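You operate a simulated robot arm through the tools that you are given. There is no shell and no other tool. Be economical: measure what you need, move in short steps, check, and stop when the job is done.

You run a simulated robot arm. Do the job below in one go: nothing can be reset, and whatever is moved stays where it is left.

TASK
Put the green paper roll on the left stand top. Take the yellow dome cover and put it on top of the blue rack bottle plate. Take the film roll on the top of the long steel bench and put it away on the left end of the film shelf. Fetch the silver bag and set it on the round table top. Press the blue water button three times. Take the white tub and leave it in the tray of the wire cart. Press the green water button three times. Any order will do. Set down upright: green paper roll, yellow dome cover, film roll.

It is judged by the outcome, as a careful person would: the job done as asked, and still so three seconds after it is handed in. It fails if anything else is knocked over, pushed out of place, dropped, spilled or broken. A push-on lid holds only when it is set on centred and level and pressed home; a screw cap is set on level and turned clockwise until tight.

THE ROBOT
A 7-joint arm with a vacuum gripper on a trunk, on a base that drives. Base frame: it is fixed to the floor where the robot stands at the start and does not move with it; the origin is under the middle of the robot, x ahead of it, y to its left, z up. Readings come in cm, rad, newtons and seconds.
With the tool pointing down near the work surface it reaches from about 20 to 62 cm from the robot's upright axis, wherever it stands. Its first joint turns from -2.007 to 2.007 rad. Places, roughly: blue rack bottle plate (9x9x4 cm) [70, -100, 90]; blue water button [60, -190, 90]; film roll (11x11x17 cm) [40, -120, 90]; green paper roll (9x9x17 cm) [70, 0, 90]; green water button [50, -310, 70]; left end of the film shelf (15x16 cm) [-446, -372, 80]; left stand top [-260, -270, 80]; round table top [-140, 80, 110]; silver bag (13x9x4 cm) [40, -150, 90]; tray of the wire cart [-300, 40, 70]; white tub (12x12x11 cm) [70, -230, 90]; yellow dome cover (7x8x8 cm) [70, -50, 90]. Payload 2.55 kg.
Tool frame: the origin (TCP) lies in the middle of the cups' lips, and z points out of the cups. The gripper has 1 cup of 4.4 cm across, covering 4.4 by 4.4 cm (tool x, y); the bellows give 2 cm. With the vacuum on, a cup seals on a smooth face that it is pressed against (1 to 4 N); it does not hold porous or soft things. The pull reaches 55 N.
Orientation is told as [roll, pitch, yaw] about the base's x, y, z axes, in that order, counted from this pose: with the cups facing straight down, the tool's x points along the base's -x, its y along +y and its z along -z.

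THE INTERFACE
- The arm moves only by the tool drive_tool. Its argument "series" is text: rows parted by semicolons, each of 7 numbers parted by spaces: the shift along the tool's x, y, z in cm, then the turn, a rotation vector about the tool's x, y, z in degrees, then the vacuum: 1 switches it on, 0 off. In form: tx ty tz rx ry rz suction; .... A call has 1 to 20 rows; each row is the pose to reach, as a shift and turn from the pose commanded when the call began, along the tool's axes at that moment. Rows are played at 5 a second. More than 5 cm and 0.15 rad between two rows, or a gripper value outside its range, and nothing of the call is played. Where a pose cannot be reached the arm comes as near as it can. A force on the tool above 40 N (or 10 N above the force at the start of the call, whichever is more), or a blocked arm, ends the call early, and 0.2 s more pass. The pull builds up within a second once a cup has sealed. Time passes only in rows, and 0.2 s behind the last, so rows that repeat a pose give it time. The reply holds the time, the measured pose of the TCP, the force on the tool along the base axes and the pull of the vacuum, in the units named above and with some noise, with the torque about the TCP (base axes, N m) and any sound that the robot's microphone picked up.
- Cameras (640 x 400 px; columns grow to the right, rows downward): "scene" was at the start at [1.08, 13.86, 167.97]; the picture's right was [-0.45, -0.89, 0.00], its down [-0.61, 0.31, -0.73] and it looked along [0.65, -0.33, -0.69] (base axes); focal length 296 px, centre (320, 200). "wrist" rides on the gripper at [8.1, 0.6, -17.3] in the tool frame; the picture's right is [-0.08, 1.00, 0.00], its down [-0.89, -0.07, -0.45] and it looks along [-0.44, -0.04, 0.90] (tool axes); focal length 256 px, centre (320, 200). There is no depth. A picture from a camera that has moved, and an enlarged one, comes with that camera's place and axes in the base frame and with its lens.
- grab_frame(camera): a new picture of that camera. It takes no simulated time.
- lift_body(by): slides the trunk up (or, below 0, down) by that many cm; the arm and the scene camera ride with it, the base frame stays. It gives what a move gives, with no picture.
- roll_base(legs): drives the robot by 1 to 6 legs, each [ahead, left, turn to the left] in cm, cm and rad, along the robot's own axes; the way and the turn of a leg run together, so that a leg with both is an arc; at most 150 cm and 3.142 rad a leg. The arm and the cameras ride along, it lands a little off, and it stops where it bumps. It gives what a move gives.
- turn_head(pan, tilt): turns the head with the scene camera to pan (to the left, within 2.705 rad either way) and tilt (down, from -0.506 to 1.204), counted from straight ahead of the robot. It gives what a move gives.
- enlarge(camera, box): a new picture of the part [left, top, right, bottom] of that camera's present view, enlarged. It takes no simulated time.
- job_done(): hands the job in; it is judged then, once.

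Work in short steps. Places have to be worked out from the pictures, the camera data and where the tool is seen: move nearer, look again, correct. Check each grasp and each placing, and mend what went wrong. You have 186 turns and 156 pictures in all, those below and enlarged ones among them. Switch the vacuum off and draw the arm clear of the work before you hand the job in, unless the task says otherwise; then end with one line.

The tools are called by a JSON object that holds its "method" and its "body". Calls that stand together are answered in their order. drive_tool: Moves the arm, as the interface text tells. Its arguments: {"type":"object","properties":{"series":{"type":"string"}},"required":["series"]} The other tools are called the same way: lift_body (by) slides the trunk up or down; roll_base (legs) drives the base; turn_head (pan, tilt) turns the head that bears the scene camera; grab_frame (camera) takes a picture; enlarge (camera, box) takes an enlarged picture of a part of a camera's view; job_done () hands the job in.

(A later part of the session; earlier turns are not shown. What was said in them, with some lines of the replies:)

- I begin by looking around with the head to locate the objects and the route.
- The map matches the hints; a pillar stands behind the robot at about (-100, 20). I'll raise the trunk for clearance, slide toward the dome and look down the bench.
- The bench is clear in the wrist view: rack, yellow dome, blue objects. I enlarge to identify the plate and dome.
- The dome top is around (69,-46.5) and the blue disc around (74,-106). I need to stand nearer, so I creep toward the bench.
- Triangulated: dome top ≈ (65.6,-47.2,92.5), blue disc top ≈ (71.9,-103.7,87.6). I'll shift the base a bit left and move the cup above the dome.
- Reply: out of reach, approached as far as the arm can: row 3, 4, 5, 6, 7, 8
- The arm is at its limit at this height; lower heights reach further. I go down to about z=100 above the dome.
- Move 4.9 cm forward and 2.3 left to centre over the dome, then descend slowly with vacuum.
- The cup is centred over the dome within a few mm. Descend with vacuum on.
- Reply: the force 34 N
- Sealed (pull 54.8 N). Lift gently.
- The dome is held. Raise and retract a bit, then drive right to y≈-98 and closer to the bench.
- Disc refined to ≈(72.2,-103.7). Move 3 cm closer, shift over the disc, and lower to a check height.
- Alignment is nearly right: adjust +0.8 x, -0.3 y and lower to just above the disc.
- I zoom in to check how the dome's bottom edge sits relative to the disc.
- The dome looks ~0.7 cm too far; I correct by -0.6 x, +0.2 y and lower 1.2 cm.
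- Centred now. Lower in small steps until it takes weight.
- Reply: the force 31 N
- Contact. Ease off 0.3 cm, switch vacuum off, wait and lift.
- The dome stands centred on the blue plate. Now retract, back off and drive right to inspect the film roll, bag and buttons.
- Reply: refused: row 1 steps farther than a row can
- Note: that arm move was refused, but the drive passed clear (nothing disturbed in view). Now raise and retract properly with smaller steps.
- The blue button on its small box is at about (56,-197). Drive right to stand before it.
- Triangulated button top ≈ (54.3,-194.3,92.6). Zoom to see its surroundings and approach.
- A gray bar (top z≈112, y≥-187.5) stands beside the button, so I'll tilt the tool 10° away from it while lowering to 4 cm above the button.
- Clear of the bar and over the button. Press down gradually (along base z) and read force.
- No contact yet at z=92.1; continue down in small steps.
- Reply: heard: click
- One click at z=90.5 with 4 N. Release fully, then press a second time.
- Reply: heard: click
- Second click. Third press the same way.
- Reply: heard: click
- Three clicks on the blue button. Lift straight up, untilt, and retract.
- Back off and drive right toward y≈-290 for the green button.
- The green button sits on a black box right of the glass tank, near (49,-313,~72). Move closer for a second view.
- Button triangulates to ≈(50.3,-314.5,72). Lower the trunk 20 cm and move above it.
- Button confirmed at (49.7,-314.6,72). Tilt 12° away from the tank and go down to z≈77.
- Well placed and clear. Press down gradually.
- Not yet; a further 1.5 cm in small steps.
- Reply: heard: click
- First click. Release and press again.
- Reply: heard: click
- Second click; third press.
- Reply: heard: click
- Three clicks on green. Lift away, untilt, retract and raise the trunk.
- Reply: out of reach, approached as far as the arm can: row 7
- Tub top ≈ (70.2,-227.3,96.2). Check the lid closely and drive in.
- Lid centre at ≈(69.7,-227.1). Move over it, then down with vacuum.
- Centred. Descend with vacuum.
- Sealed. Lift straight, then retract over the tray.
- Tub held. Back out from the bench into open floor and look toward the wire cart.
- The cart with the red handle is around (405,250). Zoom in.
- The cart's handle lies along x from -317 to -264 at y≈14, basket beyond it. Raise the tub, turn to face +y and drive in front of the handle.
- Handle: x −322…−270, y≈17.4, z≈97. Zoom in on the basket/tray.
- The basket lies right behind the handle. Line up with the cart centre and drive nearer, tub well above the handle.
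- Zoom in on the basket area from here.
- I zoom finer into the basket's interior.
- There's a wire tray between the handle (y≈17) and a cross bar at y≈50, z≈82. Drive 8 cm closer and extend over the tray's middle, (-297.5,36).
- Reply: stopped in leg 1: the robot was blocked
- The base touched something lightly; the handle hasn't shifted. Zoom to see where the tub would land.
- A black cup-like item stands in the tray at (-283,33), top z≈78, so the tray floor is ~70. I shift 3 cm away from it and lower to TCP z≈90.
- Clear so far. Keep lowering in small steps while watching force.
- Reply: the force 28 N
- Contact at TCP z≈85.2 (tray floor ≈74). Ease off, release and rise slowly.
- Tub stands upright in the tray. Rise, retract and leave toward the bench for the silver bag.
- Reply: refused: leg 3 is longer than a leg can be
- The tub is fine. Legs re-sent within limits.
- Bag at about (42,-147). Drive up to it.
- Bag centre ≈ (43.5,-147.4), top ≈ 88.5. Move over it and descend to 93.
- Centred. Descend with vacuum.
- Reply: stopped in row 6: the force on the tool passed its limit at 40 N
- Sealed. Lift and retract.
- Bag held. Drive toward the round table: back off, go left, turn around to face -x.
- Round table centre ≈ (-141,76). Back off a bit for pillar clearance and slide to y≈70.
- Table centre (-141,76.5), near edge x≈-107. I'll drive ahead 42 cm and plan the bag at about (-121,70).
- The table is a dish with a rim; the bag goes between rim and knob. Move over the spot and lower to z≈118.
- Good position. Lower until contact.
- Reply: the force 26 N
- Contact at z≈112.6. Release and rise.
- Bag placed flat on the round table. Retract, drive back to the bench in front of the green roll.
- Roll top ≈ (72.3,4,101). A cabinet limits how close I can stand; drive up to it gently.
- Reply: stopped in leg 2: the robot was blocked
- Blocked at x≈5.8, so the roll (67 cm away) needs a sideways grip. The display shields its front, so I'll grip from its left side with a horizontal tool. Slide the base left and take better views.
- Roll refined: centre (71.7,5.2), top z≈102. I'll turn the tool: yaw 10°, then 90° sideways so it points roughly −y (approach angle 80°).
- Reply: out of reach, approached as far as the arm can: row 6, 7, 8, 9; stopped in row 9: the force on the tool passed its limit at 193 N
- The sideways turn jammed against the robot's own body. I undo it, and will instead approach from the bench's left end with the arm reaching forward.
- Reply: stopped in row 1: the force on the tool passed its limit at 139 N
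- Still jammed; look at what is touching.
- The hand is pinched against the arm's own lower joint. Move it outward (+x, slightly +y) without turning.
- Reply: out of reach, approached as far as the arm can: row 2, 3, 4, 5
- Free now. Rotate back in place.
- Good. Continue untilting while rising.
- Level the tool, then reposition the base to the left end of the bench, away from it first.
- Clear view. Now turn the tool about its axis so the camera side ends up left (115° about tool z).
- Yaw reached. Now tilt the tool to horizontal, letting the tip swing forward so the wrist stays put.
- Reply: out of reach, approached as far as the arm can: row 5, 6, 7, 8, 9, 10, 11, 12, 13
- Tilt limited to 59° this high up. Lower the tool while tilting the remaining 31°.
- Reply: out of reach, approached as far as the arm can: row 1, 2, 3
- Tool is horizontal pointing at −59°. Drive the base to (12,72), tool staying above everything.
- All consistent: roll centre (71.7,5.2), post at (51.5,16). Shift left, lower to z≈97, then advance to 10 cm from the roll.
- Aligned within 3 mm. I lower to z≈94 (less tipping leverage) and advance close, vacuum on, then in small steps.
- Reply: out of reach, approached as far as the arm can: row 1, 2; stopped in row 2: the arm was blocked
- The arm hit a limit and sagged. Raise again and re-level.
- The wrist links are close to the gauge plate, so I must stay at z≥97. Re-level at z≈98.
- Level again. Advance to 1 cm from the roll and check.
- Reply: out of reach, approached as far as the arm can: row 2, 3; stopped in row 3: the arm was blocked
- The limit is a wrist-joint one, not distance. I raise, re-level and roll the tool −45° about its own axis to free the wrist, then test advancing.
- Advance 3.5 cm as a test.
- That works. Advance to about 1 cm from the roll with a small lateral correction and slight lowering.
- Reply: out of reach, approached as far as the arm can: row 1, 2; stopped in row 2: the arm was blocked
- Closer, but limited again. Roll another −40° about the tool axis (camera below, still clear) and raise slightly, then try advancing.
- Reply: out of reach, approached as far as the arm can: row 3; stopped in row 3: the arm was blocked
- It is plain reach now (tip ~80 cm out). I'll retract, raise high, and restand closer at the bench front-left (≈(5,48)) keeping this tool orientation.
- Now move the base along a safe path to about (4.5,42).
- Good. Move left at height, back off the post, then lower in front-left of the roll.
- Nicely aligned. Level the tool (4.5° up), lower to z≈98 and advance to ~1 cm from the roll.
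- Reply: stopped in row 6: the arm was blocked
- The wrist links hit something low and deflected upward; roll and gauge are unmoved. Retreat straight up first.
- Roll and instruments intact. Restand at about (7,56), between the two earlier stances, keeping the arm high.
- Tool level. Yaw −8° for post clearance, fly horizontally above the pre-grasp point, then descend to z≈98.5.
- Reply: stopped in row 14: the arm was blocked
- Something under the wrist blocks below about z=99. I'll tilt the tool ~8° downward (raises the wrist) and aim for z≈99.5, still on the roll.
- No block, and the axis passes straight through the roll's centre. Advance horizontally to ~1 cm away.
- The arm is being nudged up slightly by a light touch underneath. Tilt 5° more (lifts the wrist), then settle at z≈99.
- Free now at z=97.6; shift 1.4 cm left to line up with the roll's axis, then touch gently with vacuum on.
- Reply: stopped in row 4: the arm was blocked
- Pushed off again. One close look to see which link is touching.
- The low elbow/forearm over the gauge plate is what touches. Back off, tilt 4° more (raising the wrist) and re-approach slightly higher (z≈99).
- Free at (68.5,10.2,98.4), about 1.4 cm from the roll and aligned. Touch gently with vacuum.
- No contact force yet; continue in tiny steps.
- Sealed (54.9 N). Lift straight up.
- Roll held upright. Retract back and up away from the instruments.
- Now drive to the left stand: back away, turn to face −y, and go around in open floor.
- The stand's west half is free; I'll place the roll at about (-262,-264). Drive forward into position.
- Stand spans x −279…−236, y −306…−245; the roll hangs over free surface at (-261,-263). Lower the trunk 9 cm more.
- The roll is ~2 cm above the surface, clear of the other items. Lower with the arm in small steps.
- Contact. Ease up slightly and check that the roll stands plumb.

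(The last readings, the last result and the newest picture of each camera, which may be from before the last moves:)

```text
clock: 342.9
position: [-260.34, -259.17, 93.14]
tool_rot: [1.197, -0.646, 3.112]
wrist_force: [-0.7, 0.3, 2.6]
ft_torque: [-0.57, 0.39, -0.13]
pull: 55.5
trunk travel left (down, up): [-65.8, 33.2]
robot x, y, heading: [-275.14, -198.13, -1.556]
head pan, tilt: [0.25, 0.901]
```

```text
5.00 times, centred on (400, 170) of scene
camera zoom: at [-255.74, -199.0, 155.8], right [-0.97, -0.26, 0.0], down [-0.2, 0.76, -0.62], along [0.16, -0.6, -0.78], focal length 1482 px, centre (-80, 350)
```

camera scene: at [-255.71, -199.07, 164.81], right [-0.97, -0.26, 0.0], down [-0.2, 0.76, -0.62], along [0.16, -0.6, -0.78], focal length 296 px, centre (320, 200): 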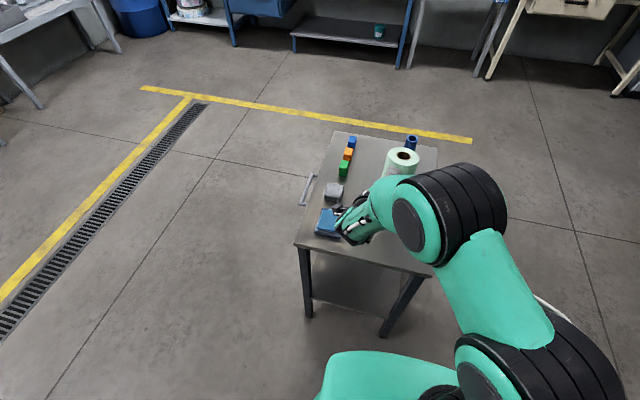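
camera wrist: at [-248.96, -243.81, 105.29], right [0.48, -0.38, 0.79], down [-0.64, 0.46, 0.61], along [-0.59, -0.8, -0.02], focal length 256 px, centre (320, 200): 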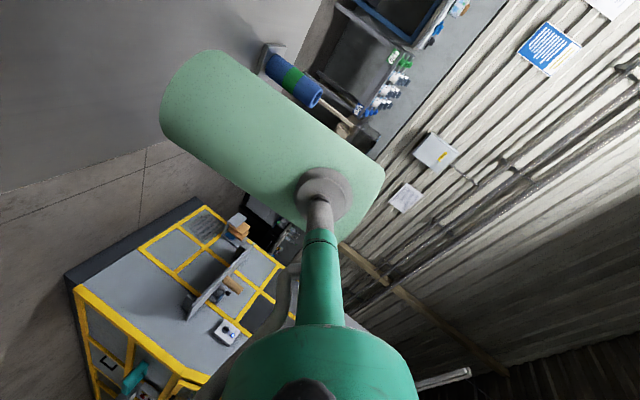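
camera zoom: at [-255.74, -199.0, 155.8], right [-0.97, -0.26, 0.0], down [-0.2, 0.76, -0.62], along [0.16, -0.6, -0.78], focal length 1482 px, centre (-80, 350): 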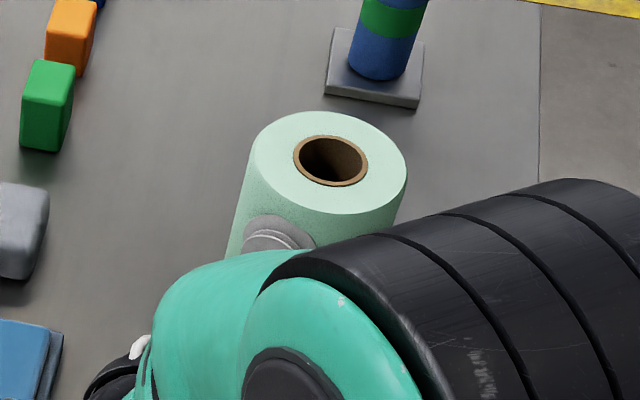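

Supported and upright. Release, wait, and withdraw along the tool axis.

{"method": "drive_tool", "body": {"series": "0 0 0 0 0 0 0; 0 0 0 0 0 0 0; 0 0 0 0 0 0 0; 0 0 0 0 0 0 0; 0 0 0 0 0 0 0; 0 0 -0.5 0 0 0 0; 0 0 -1 0 0 0 0; 0 0 -2 0 0 0 0; 0 0 -4 0 0 0 0; 0 0 -8 0 0 0 0; 0 0 -10 0 0 0 0; 0 0 -10 0 0 0 0"}}

{"method": "grab_frame", "body": {"camera": "wrist"}}

```text
clock: 345.5
position: [-257.7, -250.01, 96.17]
tool_rot: [1.2, -0.645, 3.109]
wrist_force: [0.7, 0.8, 0.6]
ft_torque: [-0.01, 0.0, 0.05]
pull: 0.2
trunk travel left (down, up): [-65.8, 33.2]
robot x, y, heading: [-274.99, -198.12, -1.556]
head pan, tilt: [0.25, 0.901]
```

```text
25 pictures are left
camera wrist: at [-246.53, -234.5, 96.68], right [0.48, -0.38, 0.79], down [-0.64, 0.46, 0.61], along [-0.59, -0.8, -0.02], focal length 256 px, centre (320, 200)
```

wrist: 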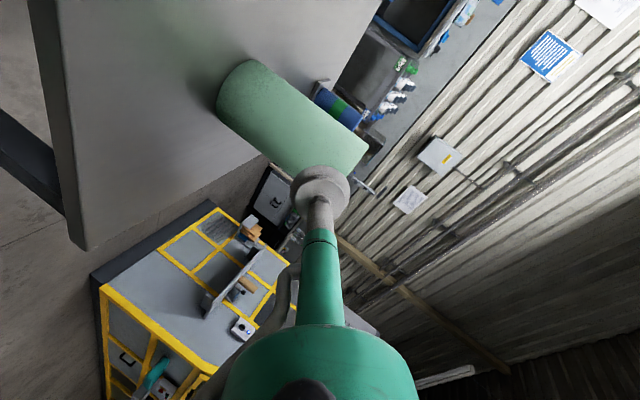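

Green roll stands upright on the stand. Back away, raise the trunk and bring the tool back to vertical.

{"method": "roll_base", "body": {"legs": [[-45, 0, 0]]}}

{"method": "lift_body", "body": {"by": 30}}

{"method": "drive_tool", "body": {"series": "2.19 -2.73 -0.26 6.2 5 0 0; 4.32 -5.4 -1 12.4 10 0 0; 6.38 -7.96 -2.2 18.6 15.1 0 0; 8.31 -10.37 -3.88 24.9 20.1 0 0; 10.08 -12.57 -5.92 31.1 25.1 0 0; 11.65 -14.53 -8.44 37.3 30.1 0 0; 12.98 -16.18 -11.17 43.6 35.2 0 0; 14.06 -17.51 -14.24 49.8 40.2 0 0; 14.99 -18.65 -18 57 46 0 0; 14.99 -18.65 -18 57 46 0 0"}}

```text
clock: 348.2
position: [-258.34, -205.19, 96.26]
tool_rot: [1.201, -0.644, 3.11]
wrist_force: [-0.8, 0.1, -0.7]
ft_torque: [-0.01, 0.0, -0.01]
pull: 0.1
trunk travel left (down, up): [-65.8, 33.2]
robot x, y, heading: [-275.27, -152.97, -1.555]
head pan, tilt: [0.25, 0.901]
```

```text
clock: 351.2
position: [-258.34, -205.37, 126.17]
tool_rot: [1.199, -0.643, 3.11]
wrist_force: [0.3, 0.7, 0.4]
ft_torque: [-0.01, 0.02, 0.01]
pull: 0.0
trunk travel left (down, up): [-95.8, 3.2]
robot x, y, heading: [-275.45, -153.0, -1.555]
head pan, tilt: [0.25, 0.901]
```

```text
refused: row 9 steps farther than a row can; nothing moved
```

Split the last step.

{"method": "drive_tool", "body": {"series": "2.19 -2.73 -0.26 6.2 5 0 0; 4.32 -5.4 -1 12.4 10 0 0; 6.38 -7.96 -2.2 18.6 15.1 0 0; 8.31 -10.37 -3.88 24.9 20.1 0 0; 10.08 -12.57 -5.92 31.1 25.1 0 0; 11.65 -14.53 -8.44 37.3 30.1 0 0; 12.98 -16.18 -11.17 43.6 35.2 0 0; 14.06 -17.51 -14.24 49.8 40.2 0 0; 14.5 -18.1 -16 53.4 43.1 0 0; 14.99 -18.65 -18 57 46 0 0; 14.99 -18.65 -18 57 46 0 0"}}

```text
clock: 353.6
position: [-253.72, -183.2, 107.34]
tool_rot: [0.051, -0.041, -2.724]
wrist_force: [-0.5, 0.4, 0.4]
ft_torque: [0.0, 0.0, 0.0]
pull: 0.0
out of reach, approached as far as the arm can: row 10, 11
trunk travel left (down, up): [-95.8, 3.2]
robot x, y, heading: [-275.73, -153.7, -1.558]
head pan, tilt: [0.25, 0.901]
```

Nearly vertical. Move outward/up a little, level and turn the tool yaw back to the heading.

{"method": "drive_tool", "body": {"series": "-1.3 2.9 -2 1.5 1.2 0 0; -2.6 5.8 -4 2.9 2.35 0 0; -3.2 7.3 -6 2.9 2.35 0 0; -3.2 7.3 -6 2.9 2.35 0 0"}}

{"method": "drive_tool", "body": {"series": "0 0 0 0 0 -8 0; 0 0 0 0 0 -16 0; 0 0 0 0 0 -24 0; 0 0 0 0 0 -32 0; 0 0 0 0 0 -40 0; 0 0 0 0 0 -48 0; 0 0 0 0 0 -56 0; 0 0 0 0 0 -64 0; 0 0 0 0 0 -67 0; 0 0 0 0 0 -67 0"}}

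{"method": "grab_frame", "body": {"camera": "scene"}}

```text
clock: 354.6
position: [-262.6, -183.15, 106.62]
tool_rot: [0.022, -0.02, -2.72]
wrist_force: [-0.1, -0.4, 0.3]
ft_torque: [0.03, 0.05, 0.0]
pull: 0.1
out of reach, approached as far as the arm can: row 1, 2, 3, 4
trunk travel left (down, up): [-95.8, 3.2]
robot x, y, heading: [-275.75, -153.17, -1.557]
head pan, tilt: [0.25, 0.901]
```

```text
clock: 356.8
position: [-262.64, -182.56, 105.47]
tool_rot: [-0.007, -0.011, -1.55]
wrist_force: [0.0, 0.4, -0.6]
ft_torque: [0.03, -0.01, 0.0]
pull: 0.1
out of reach, approached as far as the arm can: row 1, 2, 3, 4, 5, 6, 7, 8, 9, 10
trunk travel left (down, up): [-95.8, 3.2]
robot x, y, heading: [-275.46, -153.08, -1.559]
head pan, tilt: [0.25, 0.901]
```

```text
24 pictures are left
camera scene: at [-256.37, -154.37, 185.81], right [-0.97, -0.26, 0.0], down [-0.2, 0.76, -0.62], along [0.16, -0.6, -0.78], focal length 296 px, centre (320, 200)
```

scene: 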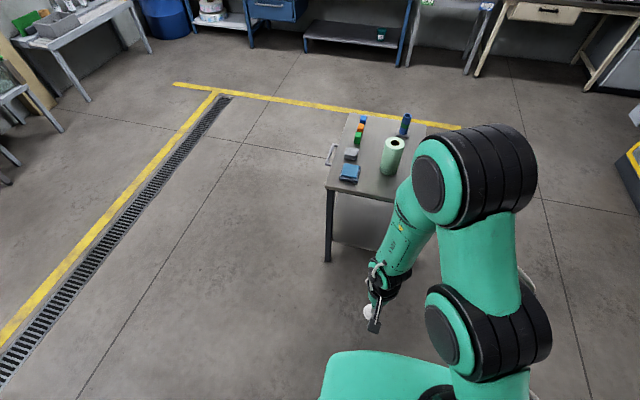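

The stand with the green roll looks good. Extend the tool outward to get a comfortable posture.

{"method": "drive_tool", "body": {"series": "-4 0 0 0 0 0 0; -8 0 0 0 0 0 0; -12 0 -3 0 0 0 0; -12 0 -6 0 0 0 0; -12 0 -10 0 0 0 0; -12 0 -13 0 0 0 0; -12 0 -13 0 0 0 0"}}

```text
clock: 358.4
position: [-262.39, -194.55, 118.55]
tool_rot: [-0.002, -0.003, -1.552]
wrist_force: [-0.4, -0.8, -0.2]
ft_torque: [-0.01, -0.01, 0.0]
pull: 0.1
out of reach, approached as far as the arm can: row 1, 2
trunk travel left (down, up): [-95.8, 3.2]
robot x, y, heading: [-275.68, -152.97, -1.554]
head pan, tilt: [0.25, 0.901]
```

Tool vertical again. Drive back to the long bench for the film roll.

{"method": "roll_base", "body": {"legs": [[0, 0, 1.554], [130, 15, 0], [118, 17, 0]]}}

{"method": "lift_body", "body": {"by": 3}}

{"method": "turn_head", "body": {"pan": 0.0, "tilt": 0.8}}

{"method": "grab_frame", "body": {"camera": "scene"}}

```text
clock: 374.4
position: [11.28, -94.52, 118.46]
tool_rot: [0.0, -0.003, 0.066]
wrist_force: [0.0, 1.1, 0.0]
ft_torque: [-0.01, -0.01, 0.01]
pull: 0.1
trunk travel left (down, up): [-95.8, 3.2]
robot x, y, heading: [-29.2, -109.41, 0.066]
head pan, tilt: [0.25, 0.901]
```

```text
clock: 375.2
position: [11.25, -94.51, 121.4]
tool_rot: [0.0, 0.0, 0.067]
wrist_force: [-0.4, -0.8, 0.0]
ft_torque: [0.0, -0.02, 0.0]
pull: 0.0
trunk travel left (down, up): [-98.8, 0.2]
robot x, y, heading: [-28.99, -109.91, 0.068]
head pan, tilt: [0.25, 0.901]
```

```text
clock: 376.0
position: [11.33, -94.48, 121.38]
tool_rot: [0.001, -0.003, 0.067]
wrist_force: [-0.3, 0.9, -0.2]
ft_torque: [-0.01, 0.01, -0.01]
pull: 0.1
trunk travel left (down, up): [-98.8, 0.2]
robot x, y, heading: [-29.86, -109.31, 0.064]
head pan, tilt: [0.0, 0.799]
```

```text
23 pictures are left
camera scene: at [-28.74, -92.11, 189.6], right [0.06, -1.0, 0.0], down [-0.72, -0.05, -0.7], along [0.7, 0.04, -0.72], focal length 296 px, centre (320, 200)
```

scene: 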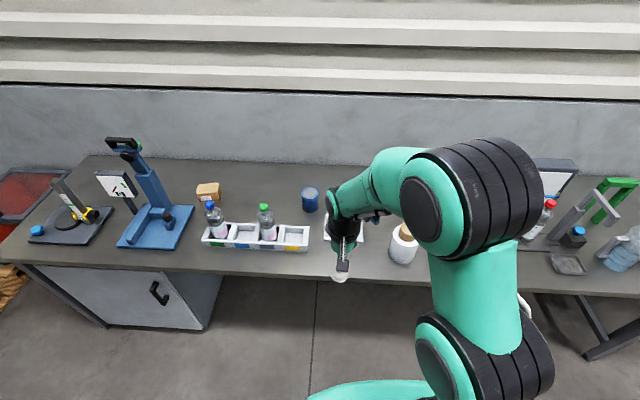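

Align heading and move in front of the film roll.

{"method": "roll_base", "body": {"legs": [[0, 0, -0.066], [0, -14, 0], [28, 0, 0]]}}

{"method": "grab_frame", "body": {"camera": "wrist"}}

```text
clock: 379.3
position: [40.53, -111.37, 121.45]
tool_rot: [0.0, -0.001, 0.0]
wrist_force: [-0.1, -0.3, 0.2]
ft_torque: [0.0, 0.0, -0.04]
pull: 0.0
trunk travel left (down, up): [-98.8, 0.2]
robot x, y, heading: [-1.28, -123.82, -0.008]
head pan, tilt: [0.0, 0.799]
```

```text
22 pictures are left
camera wrist: at [32.57, -110.73, 138.57], right [0.08, 1.0, 0.0], down [0.89, -0.07, 0.45], along [0.45, -0.04, -0.89], focal length 256 px, centre (320, 200)
```

wrist: 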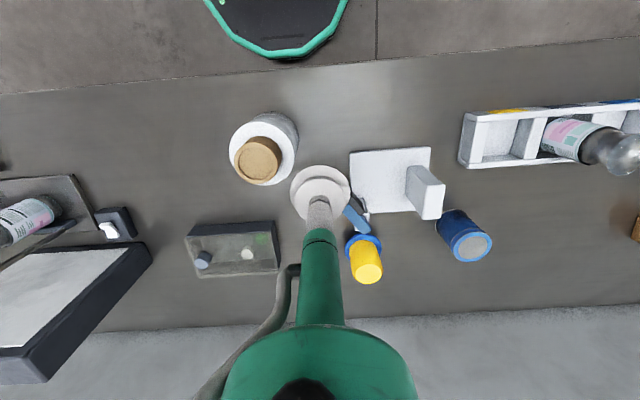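

Core top at (43.8,-121.2). Move above it, lower to z≈105.

{"method": "drive_tool", "body": {"series": "-1 -3.3 3 0 0 0 0; -2 -6.6 6 0 0 0 0; -3.3 -9.8 9 0 0 0 0; -3.3 -9.8 13 0 0 0 0; -3.3 -9.8 16 0 0 0 0; -3.3 -9.8 16 0 0 0 0"}}

{"method": "grab_frame", "body": {"camera": "wrist"}}

```text
clock: 380.7
position: [43.79, -121.36, 105.49]
tool_rot: [-0.001, -0.003, 0.0]
wrist_force: [0.4, -0.4, -0.1]
ft_torque: [0.0, 0.01, -0.02]
pull: 0.0
trunk travel left (down, up): [-98.8, 0.2]
robot x, y, heading: [-1.38, -123.84, -0.004]
head pan, tilt: [0.0, 0.799]
```

```text
21 pictures are left
camera wrist: at [35.81, -120.62, 122.6], right [0.08, 1.0, 0.0], down [0.89, -0.07, 0.45], along [0.45, -0.04, -0.89], focal length 256 px, centre (320, 200)
```

wrist: 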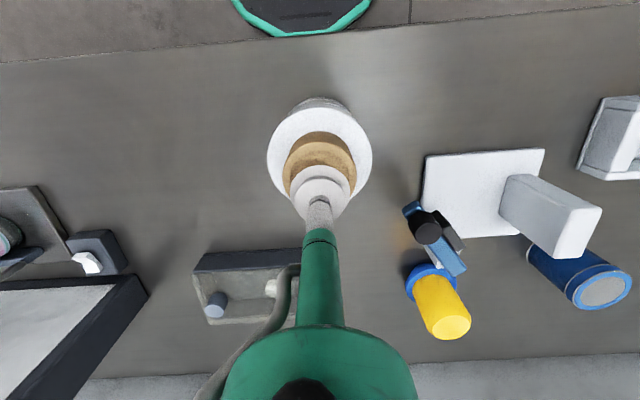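

Good alignment (core ≈6.6 cm wide). Shift 0.4 cm back and descend with vacuum.

{"method": "drive_tool", "body": {"series": "0.4 0 2 0 0 0 1; 0.4 0 3.5 0 0 0 1; 0.4 0 4 0 0 0 1; 0.4 0 4.4 0 0 0 1; 0.4 0 4.4 0 0 0 1; 0.4 0 4.4 0 0 0 1"}}

```text
clock: 381.6
position: [43.41, -121.42, 101.85]
tool_rot: [-0.001, -0.002, 0.0]
wrist_force: [-12.1, -1.0, 27.7]
ft_torque: [-0.03, 0.1, -0.01]
pull: 55.3
trunk travel left (down, up): [-98.8, 0.2]
robot x, y, heading: [-1.01, -124.07, -0.006]
head pan, tilt: [0.0, 0.799]
stopped in row 4: the force on the tool passed its limit at 40 N (the readings are from after the stop); the commanded pose is now the measured one
```

Sealed. Lift and see whether the whole roll comes along.

{"method": "drive_tool", "body": {"series": "0 0 -1 0 0 0 1; 0 0 -4 0 0 0 1; 0 0 -8 0 0 0 1; 0 0 -12 0 0 0 1; 0 0 -16 0 0 0 1; 0 0 -20 0 0 0 1; 0 0 -23 0 0 0 1; 0 0 -23 0 0 0 1"}}

{"method": "grab_frame", "body": {"camera": "wrist"}}

```text
clock: 383.4
position: [43.63, -121.35, 124.72]
tool_rot: [0.001, -0.003, -0.001]
wrist_force: [0.0, 0.2, -7.0]
ft_torque: [0.0, 0.1, 0.03]
pull: 54.2
trunk travel left (down, up): [-98.8, 0.2]
robot x, y, heading: [-0.86, -123.92, -0.006]
head pan, tilt: [0.0, 0.799]
```

```text
20 pictures are left
camera wrist: at [35.65, -120.63, 141.78], right [0.08, 1.0, 0.0], down [0.89, -0.07, 0.45], along [0.45, -0.04, -0.89], focal length 256 px, centre (320, 200)
```

wrist: 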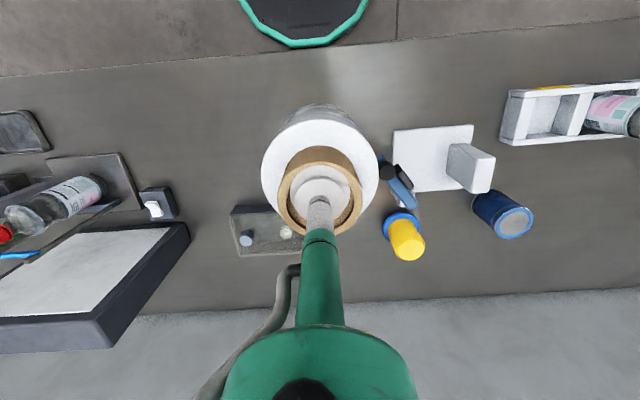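

Film roll held. Drive toward the film shelf in stages, facing it (heading ≈ −2.74).

{"method": "roll_base", "body": {"legs": [[-40, 0, 0], [0, 0, -2.734], [128.4, -4.5, 0], [75.4, -1.6, 0]]}}

```text
clock: 401.8
position: [-265.73, -221.27, 124.52]
tool_rot: [0.0, -0.003, -2.709]
wrist_force: [-0.4, 0.6, -6.7]
ft_torque: [0.04, -0.08, 0.0]
pull: 55.0
trunk travel left (down, up): [-98.8, 0.2]
robot x, y, heading: [-226.33, -200.21, -2.717]
head pan, tilt: [0.0, 0.799]
```

On track. Continue around the stand's corner.

{"method": "roll_base", "body": {"legs": [[71.2, -21.4, 0], [72.3, 38.6, 0]]}}

{"method": "turn_head", "body": {"pan": 0.35, "tilt": 0.6}}

{"method": "grab_frame", "body": {"camera": "scene"}}

```text
clock: 409.9
position: [-389.1, -296.95, 124.59]
tool_rot: [0.0, -0.003, -2.698]
wrist_force: [0.3, -0.3, -7.6]
ft_torque: [0.02, -0.05, -0.01]
pull: 55.1
trunk travel left (down, up): [-98.8, 0.2]
robot x, y, heading: [-349.81, -275.34, -2.7]
head pan, tilt: [0.0, 0.799]
```

```text
clock: 410.7
position: [-389.06, -297.06, 124.56]
tool_rot: [0.0, -0.004, -2.698]
wrist_force: [0.4, 0.1, -6.9]
ft_torque: [0.02, -0.09, -0.01]
pull: 55.1
trunk travel left (down, up): [-98.8, 0.2]
robot x, y, heading: [-349.75, -275.48, -2.699]
head pan, tilt: [0.351, 0.6]
```

```text
19 pictures are left
camera scene: at [-343.44, -295.34, 191.29], right [-0.71, 0.7, 0.0], down [0.4, 0.4, -0.82], along [-0.58, -0.59, -0.57], focal length 296 px, centre (320, 200)
```

scene: 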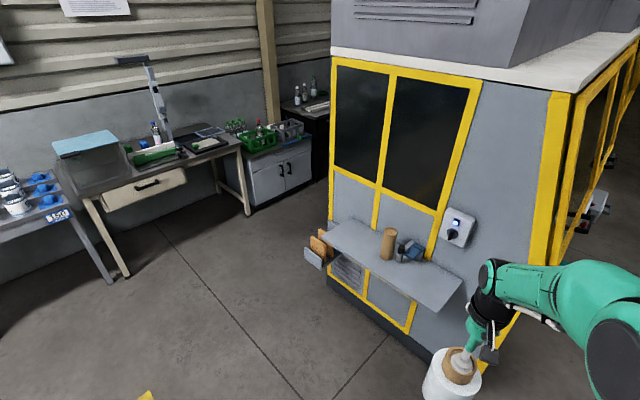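

Shelf: x −433…−456, y −383…−315, z≈80; its left end (y≈−372) is free, a brown cylinder stands at y≈−349. Turn to face −x and line up.

{"method": "roll_base", "body": {"legs": [[0, 0, -0.44], [0, 91, 0], [28, 0, 0]]}}

{"method": "turn_head", "body": {"pan": -0.3, "tilt": 0.9}}

{"method": "grab_frame", "body": {"camera": "scene"}}

{"method": "grab_frame", "body": {"camera": "wrist"}}

```text
clock: 418.3
position: [-423.34, -366.64, 124.56]
tool_rot: [-0.001, -0.004, 3.128]
wrist_force: [-0.2, 0.7, -7.9]
ft_torque: [-0.01, -0.05, 0.02]
pull: 54.8
trunk travel left (down, up): [-98.8, 0.2]
robot x, y, heading: [-378.9, -364.67, 3.127]
head pan, tilt: [0.351, 0.6]
```

```text
clock: 419.3
position: [-423.38, -366.69, 124.61]
tool_rot: [0.001, -0.002, 3.127]
wrist_force: [0.8, 0.0, -7.1]
ft_torque: [-0.01, -0.09, -0.01]
pull: 55.3
trunk travel left (down, up): [-98.8, 0.2]
robot x, y, heading: [-378.5, -364.57, 3.123]
head pan, tilt: [-0.3, 0.901]
```

```text
18 pictures are left
camera scene: at [-380.6, -380.25, 188.82], right [0.31, 0.95, 0.0], down [0.74, -0.24, -0.62], along [-0.59, 0.19, -0.78], focal length 296 px, centre (320, 200)
```

scene: 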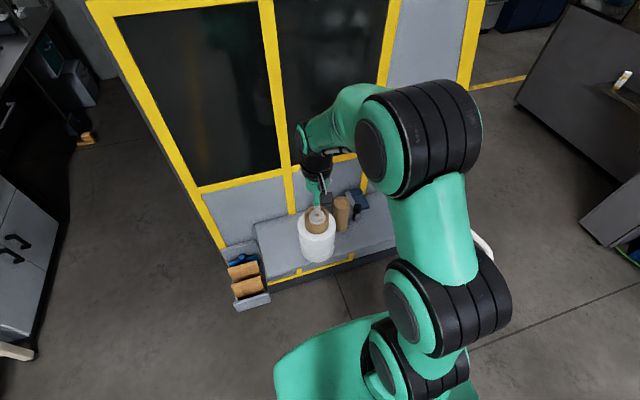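

```text
17 pictures are left
camera wrist: at [-415.23, -367.46, 141.75], right [-0.09, -1.0, 0.0], down [-0.89, 0.08, 0.45], along [-0.45, 0.04, -0.89], focal length 256 px, centre (320, 200)
```

wrist: 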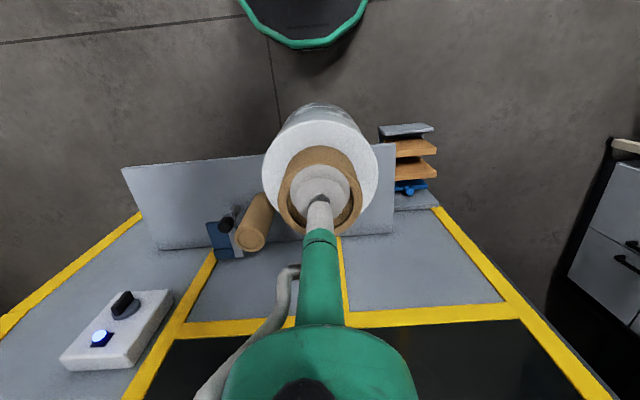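

Target (-446,-373). Drive 13 cm closer, then extend over the shelf end and lower to z≈105.

{"method": "roll_base", "body": {"legs": [[13, 3, 0]]}}

{"method": "drive_tool", "body": {"series": "0 0 0 0 0 0 1"}}

```text
clock: 420.6
position: [-436.19, -369.4, 124.6]
tool_rot: [0.0, -0.004, 3.128]
wrist_force: [0.4, -0.6, -7.6]
ft_torque: [0.01, -0.09, 0.04]
pull: 55.1
trunk travel left (down, up): [-98.8, 0.2]
robot x, y, heading: [-391.3, -367.55, 3.123]
head pan, tilt: [-0.3, 0.901]
```

```text
clock: 421.0
position: [-436.0, -369.56, 124.52]
tool_rot: [0.001, -0.001, 3.13]
wrist_force: [0.7, 0.7, -7.1]
ft_torque: [0.01, -0.1, -0.01]
pull: 55.0
trunk travel left (down, up): [-98.8, 0.2]
robot x, y, heading: [-391.62, -367.05, 3.121]
head pan, tilt: [-0.3, 0.901]
```

{"method": "drive_tool", "body": {"series": "-3.3 1.2 1 0 0 0 1; -6.6 2.4 2 0 0 0 1; -9.8 3.6 3 0 0 0 1; -9.8 3.6 7 0 0 0 1; -9.8 3.6 11 0 0 0 1; -9.8 3.6 15 0 0 0 1; -9.8 3.6 19 0 0 0 1; -9.8 3.6 19 0 0 0 1"}}

{"method": "grab_frame", "body": {"camera": "wrist"}}

{"method": "grab_frame", "body": {"camera": "scene"}}

```text
clock: 422.8
position: [-446.12, -373.11, 105.62]
tool_rot: [0.002, -0.002, 3.129]
wrist_force: [-0.4, -0.5, -6.2]
ft_torque: [-0.02, -0.04, 0.02]
pull: 55.1
trunk travel left (down, up): [-98.8, 0.2]
robot x, y, heading: [-391.39, -367.62, 3.123]
head pan, tilt: [-0.3, 0.901]
```

```text
16 pictures are left
camera wrist: at [-437.92, -373.82, 122.89], right [-0.09, -1.0, 0.0], down [-0.89, 0.08, 0.45], along [-0.45, 0.04, -0.89], focal length 256 px, centre (320, 200)
```

wrist: 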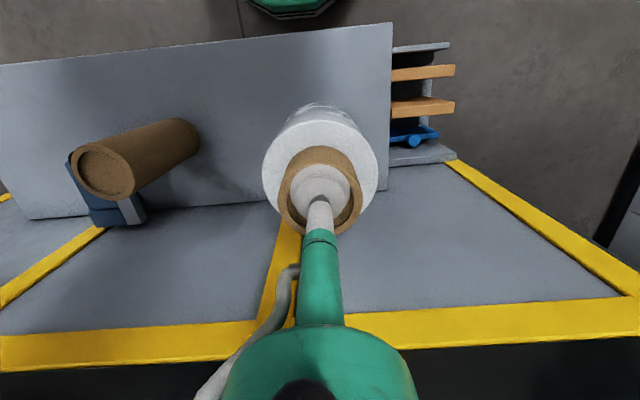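

```text
15 pictures are left
camera scene: at [-393.33, -383.04, 188.82], right [0.31, 0.95, 0.0], down [0.74, -0.24, -0.62], along [-0.59, 0.19, -0.78], focal length 296 px, centre (320, 200)
```

scene: 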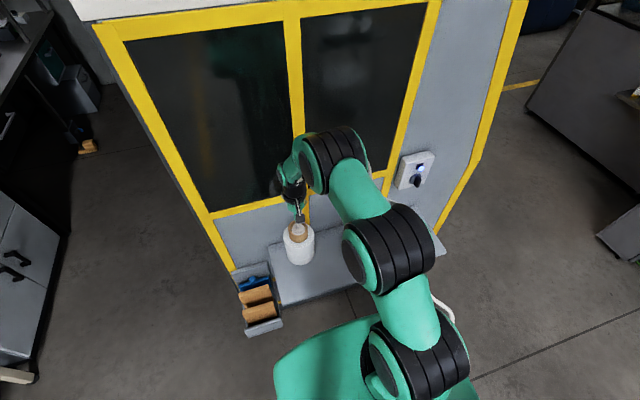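

Positioned over the shelf's left end. Lower to z≈99, then small steps to contact.

{"method": "drive_tool", "body": {"series": "0 0 3 0 0 0 1; 0 0 6 0 0 0 1; 0 0 6.8 0 0 0 1; 0 0 6.8 0 0 0 1"}}

```text
clock: 423.8
position: [-446.26, -373.1, 98.86]
tool_rot: [0.0, -0.001, 3.13]
wrist_force: [-0.1, 0.5, -7.1]
ft_torque: [-0.03, -0.06, -0.01]
pull: 55.0
trunk travel left (down, up): [-98.8, 0.2]
robot x, y, heading: [-391.81, -367.7, 3.121]
head pan, tilt: [-0.3, 0.901]
```

{"method": "drive_tool", "body": {"series": "0 0 0.4 0 0 0 1; 0 0 0.8 0 0 0 1; 0 0 1.2 0 0 0 1; 0 0 1.2 0 0 0 1"}}

```text
clock: 424.8
position: [-446.2, -373.08, 97.53]
tool_rot: [0.0, -0.002, 3.13]
wrist_force: [0.2, 0.4, -7.6]
ft_torque: [0.01, -0.08, -0.01]
pull: 54.9
trunk travel left (down, up): [-98.8, 0.2]
robot x, y, heading: [-391.22, -367.36, 3.124]
head pan, tilt: [-0.3, 0.901]
```

{"method": "drive_tool", "body": {"series": "0 0 0.4 0 0 0 1; 0 0 0.8 0 0 0 1; 0 0 1.2 0 0 0 1; 0 0 1.2 0 0 0 1"}}

```text
clock: 425.8
position: [-445.94, -373.07, 96.88]
tool_rot: [-0.001, -0.01, 3.13]
wrist_force: [8.9, -1.9, 28.6]
ft_torque: [0.09, 0.42, -0.05]
pull: 55.1
trunk travel left (down, up): [-98.8, 0.2]
robot x, y, heading: [-391.49, -367.47, 3.126]
head pan, tilt: [-0.3, 0.901]
```

Contact. Ease off, release, wait and rise.

{"method": "drive_tool", "body": {"series": "0 0 -0.5 0 0 0 1; 0 0 -0.5 0 0 0 0; 0 0 -0.5 0 0 0 0; 0 0 -0.5 0 0 0 0; 0 0 -0.5 0 0 0 0; 0 0 -1 0 0 0 0; 0 0 -2 0 0 0 0; 0 0 -4 0 0 0 0; 0 0 -8 0 0 0 0; 0 0 -12 0 0 0 0; 0 0 -12 0 0 0 0"}}

{"method": "grab_frame", "body": {"camera": "wrist"}}

```text
clock: 428.2
position: [-446.24, -373.03, 108.37]
tool_rot: [0.0, -0.002, 3.13]
wrist_force: [-0.2, 0.1, -0.1]
ft_torque: [0.02, -0.01, 0.0]
pull: 0.1
trunk travel left (down, up): [-98.8, 0.2]
robot x, y, heading: [-391.77, -367.26, 3.13]
head pan, tilt: [-0.3, 0.901]
```

```text
14 pictures are left
camera wrist: at [-438.04, -373.64, 125.49], right [-0.09, -1.0, 0.0], down [-0.89, 0.08, 0.45], along [-0.44, 0.04, -0.89], focal length 256 px, centre (320, 200)
```

wrist: 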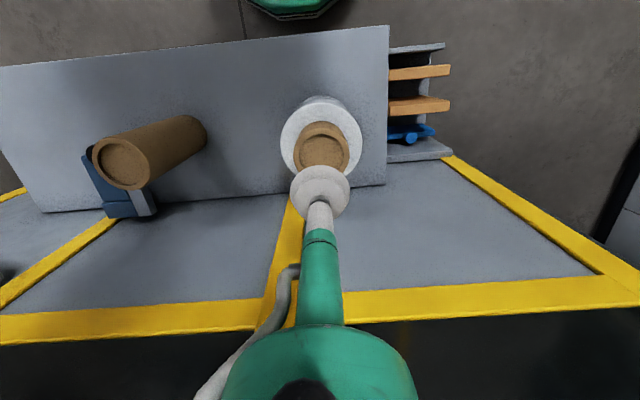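

Film roll stands upright on the shelf's left end. Retract the arm clear, back off and take a final look.

{"method": "drive_tool", "body": {"series": "0 0 -4 0 0 0 0; 4 0 -6 0 0 0 0; 8 0 -6 0 0 0 0; 12 0 -6 0 0 0 0; 12 0 -6 0 0 0 0"}}

{"method": "roll_base", "body": {"legs": [[-40, 0, 0]]}}

{"method": "turn_head", "body": {"pan": -0.1, "tilt": 0.6}}

{"method": "grab_frame", "body": {"camera": "scene"}}

{"method": "turn_head", "body": {"pan": -2.4, "tilt": 0.5}}

{"method": "grab_frame", "body": {"camera": "scene"}}

```text
clock: 429.4
position: [-434.21, -373.17, 114.46]
tool_rot: [0.001, -0.002, 3.129]
wrist_force: [0.6, -0.2, 0.8]
ft_torque: [0.01, 0.03, 0.0]
pull: 0.0
trunk travel left (down, up): [-98.8, 0.2]
robot x, y, heading: [-391.52, -367.88, 3.131]
head pan, tilt: [-0.3, 0.901]
```

```text
clock: 431.9
position: [-394.08, -373.92, 114.47]
tool_rot: [0.001, -0.003, 3.124]
wrist_force: [1.2, 0.3, -0.8]
ft_torque: [0.01, 0.01, 0.01]
pull: 0.0
trunk travel left (down, up): [-98.8, 0.2]
robot x, y, heading: [-351.49, -368.49, 3.116]
head pan, tilt: [-0.3, 0.901]
```

```text
clock: 432.7
position: [-394.15, -373.89, 114.52]
tool_rot: [0.0, -0.001, 3.124]
wrist_force: [0.2, 0.3, -0.3]
ft_torque: [0.02, 0.0, 0.0]
pull: 0.1
trunk travel left (down, up): [-98.8, 0.2]
robot x, y, heading: [-351.81, -368.45, 3.118]
head pan, tilt: [-0.099, 0.6]
```

```text
13 pictures are left
camera scene: at [-354.98, -385.13, 191.29], right [0.12, 0.99, 0.0], down [0.56, -0.07, -0.82], along [-0.82, 0.1, -0.57], focal length 296 px, centre (320, 200)
```

scene: 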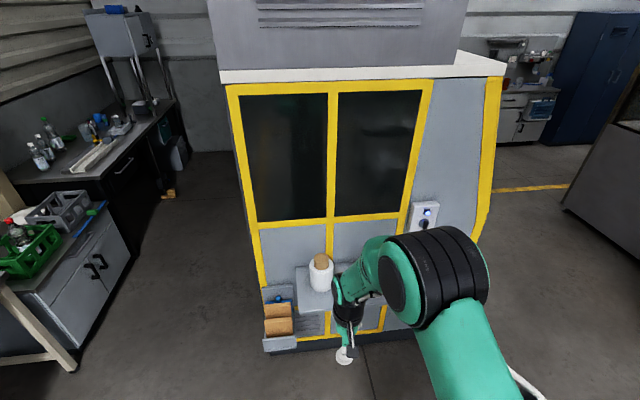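

```text
clock: 434.8
position: [-394.09, -373.86, 114.62]
tool_rot: [0.0, -0.002, 3.126]
wrist_force: [0.3, 0.6, -0.9]
ft_torque: [0.02, 0.0, -0.01]
pull: 0.0
trunk travel left (down, up): [-98.8, 0.2]
robot x, y, heading: [-351.47, -368.16, 3.124]
head pan, tilt: [-2.4, 0.499]
```

```text
12 pictures are left
camera scene: at [-339.35, -380.22, 192.2], right [0.66, -0.75, 0.0], down [-0.36, -0.32, -0.88], along [0.66, 0.58, -0.48], focal length 296 px, centre (320, 200)
```

scene: 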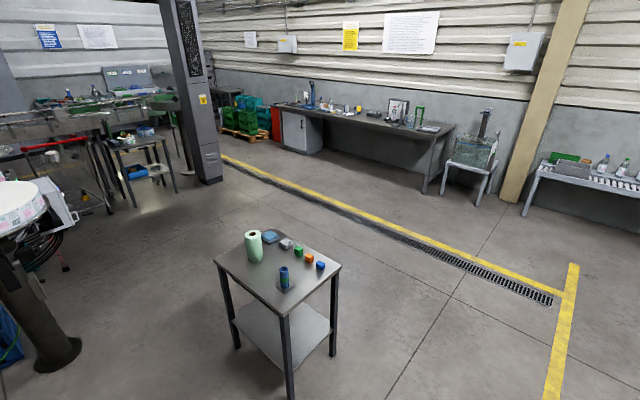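

The film roll is on the shelf, the green roll stands on the stand, the vacuum is off and the arm is clear, so I hand in the job.

{"method": "job_done", "body": {}}

```text
The job is handed in.
```

All seven parts of the job are done: the green paper roll, yellow dome cover, film roll, silver bag and white tub are in their places, and each water button clicked three times.
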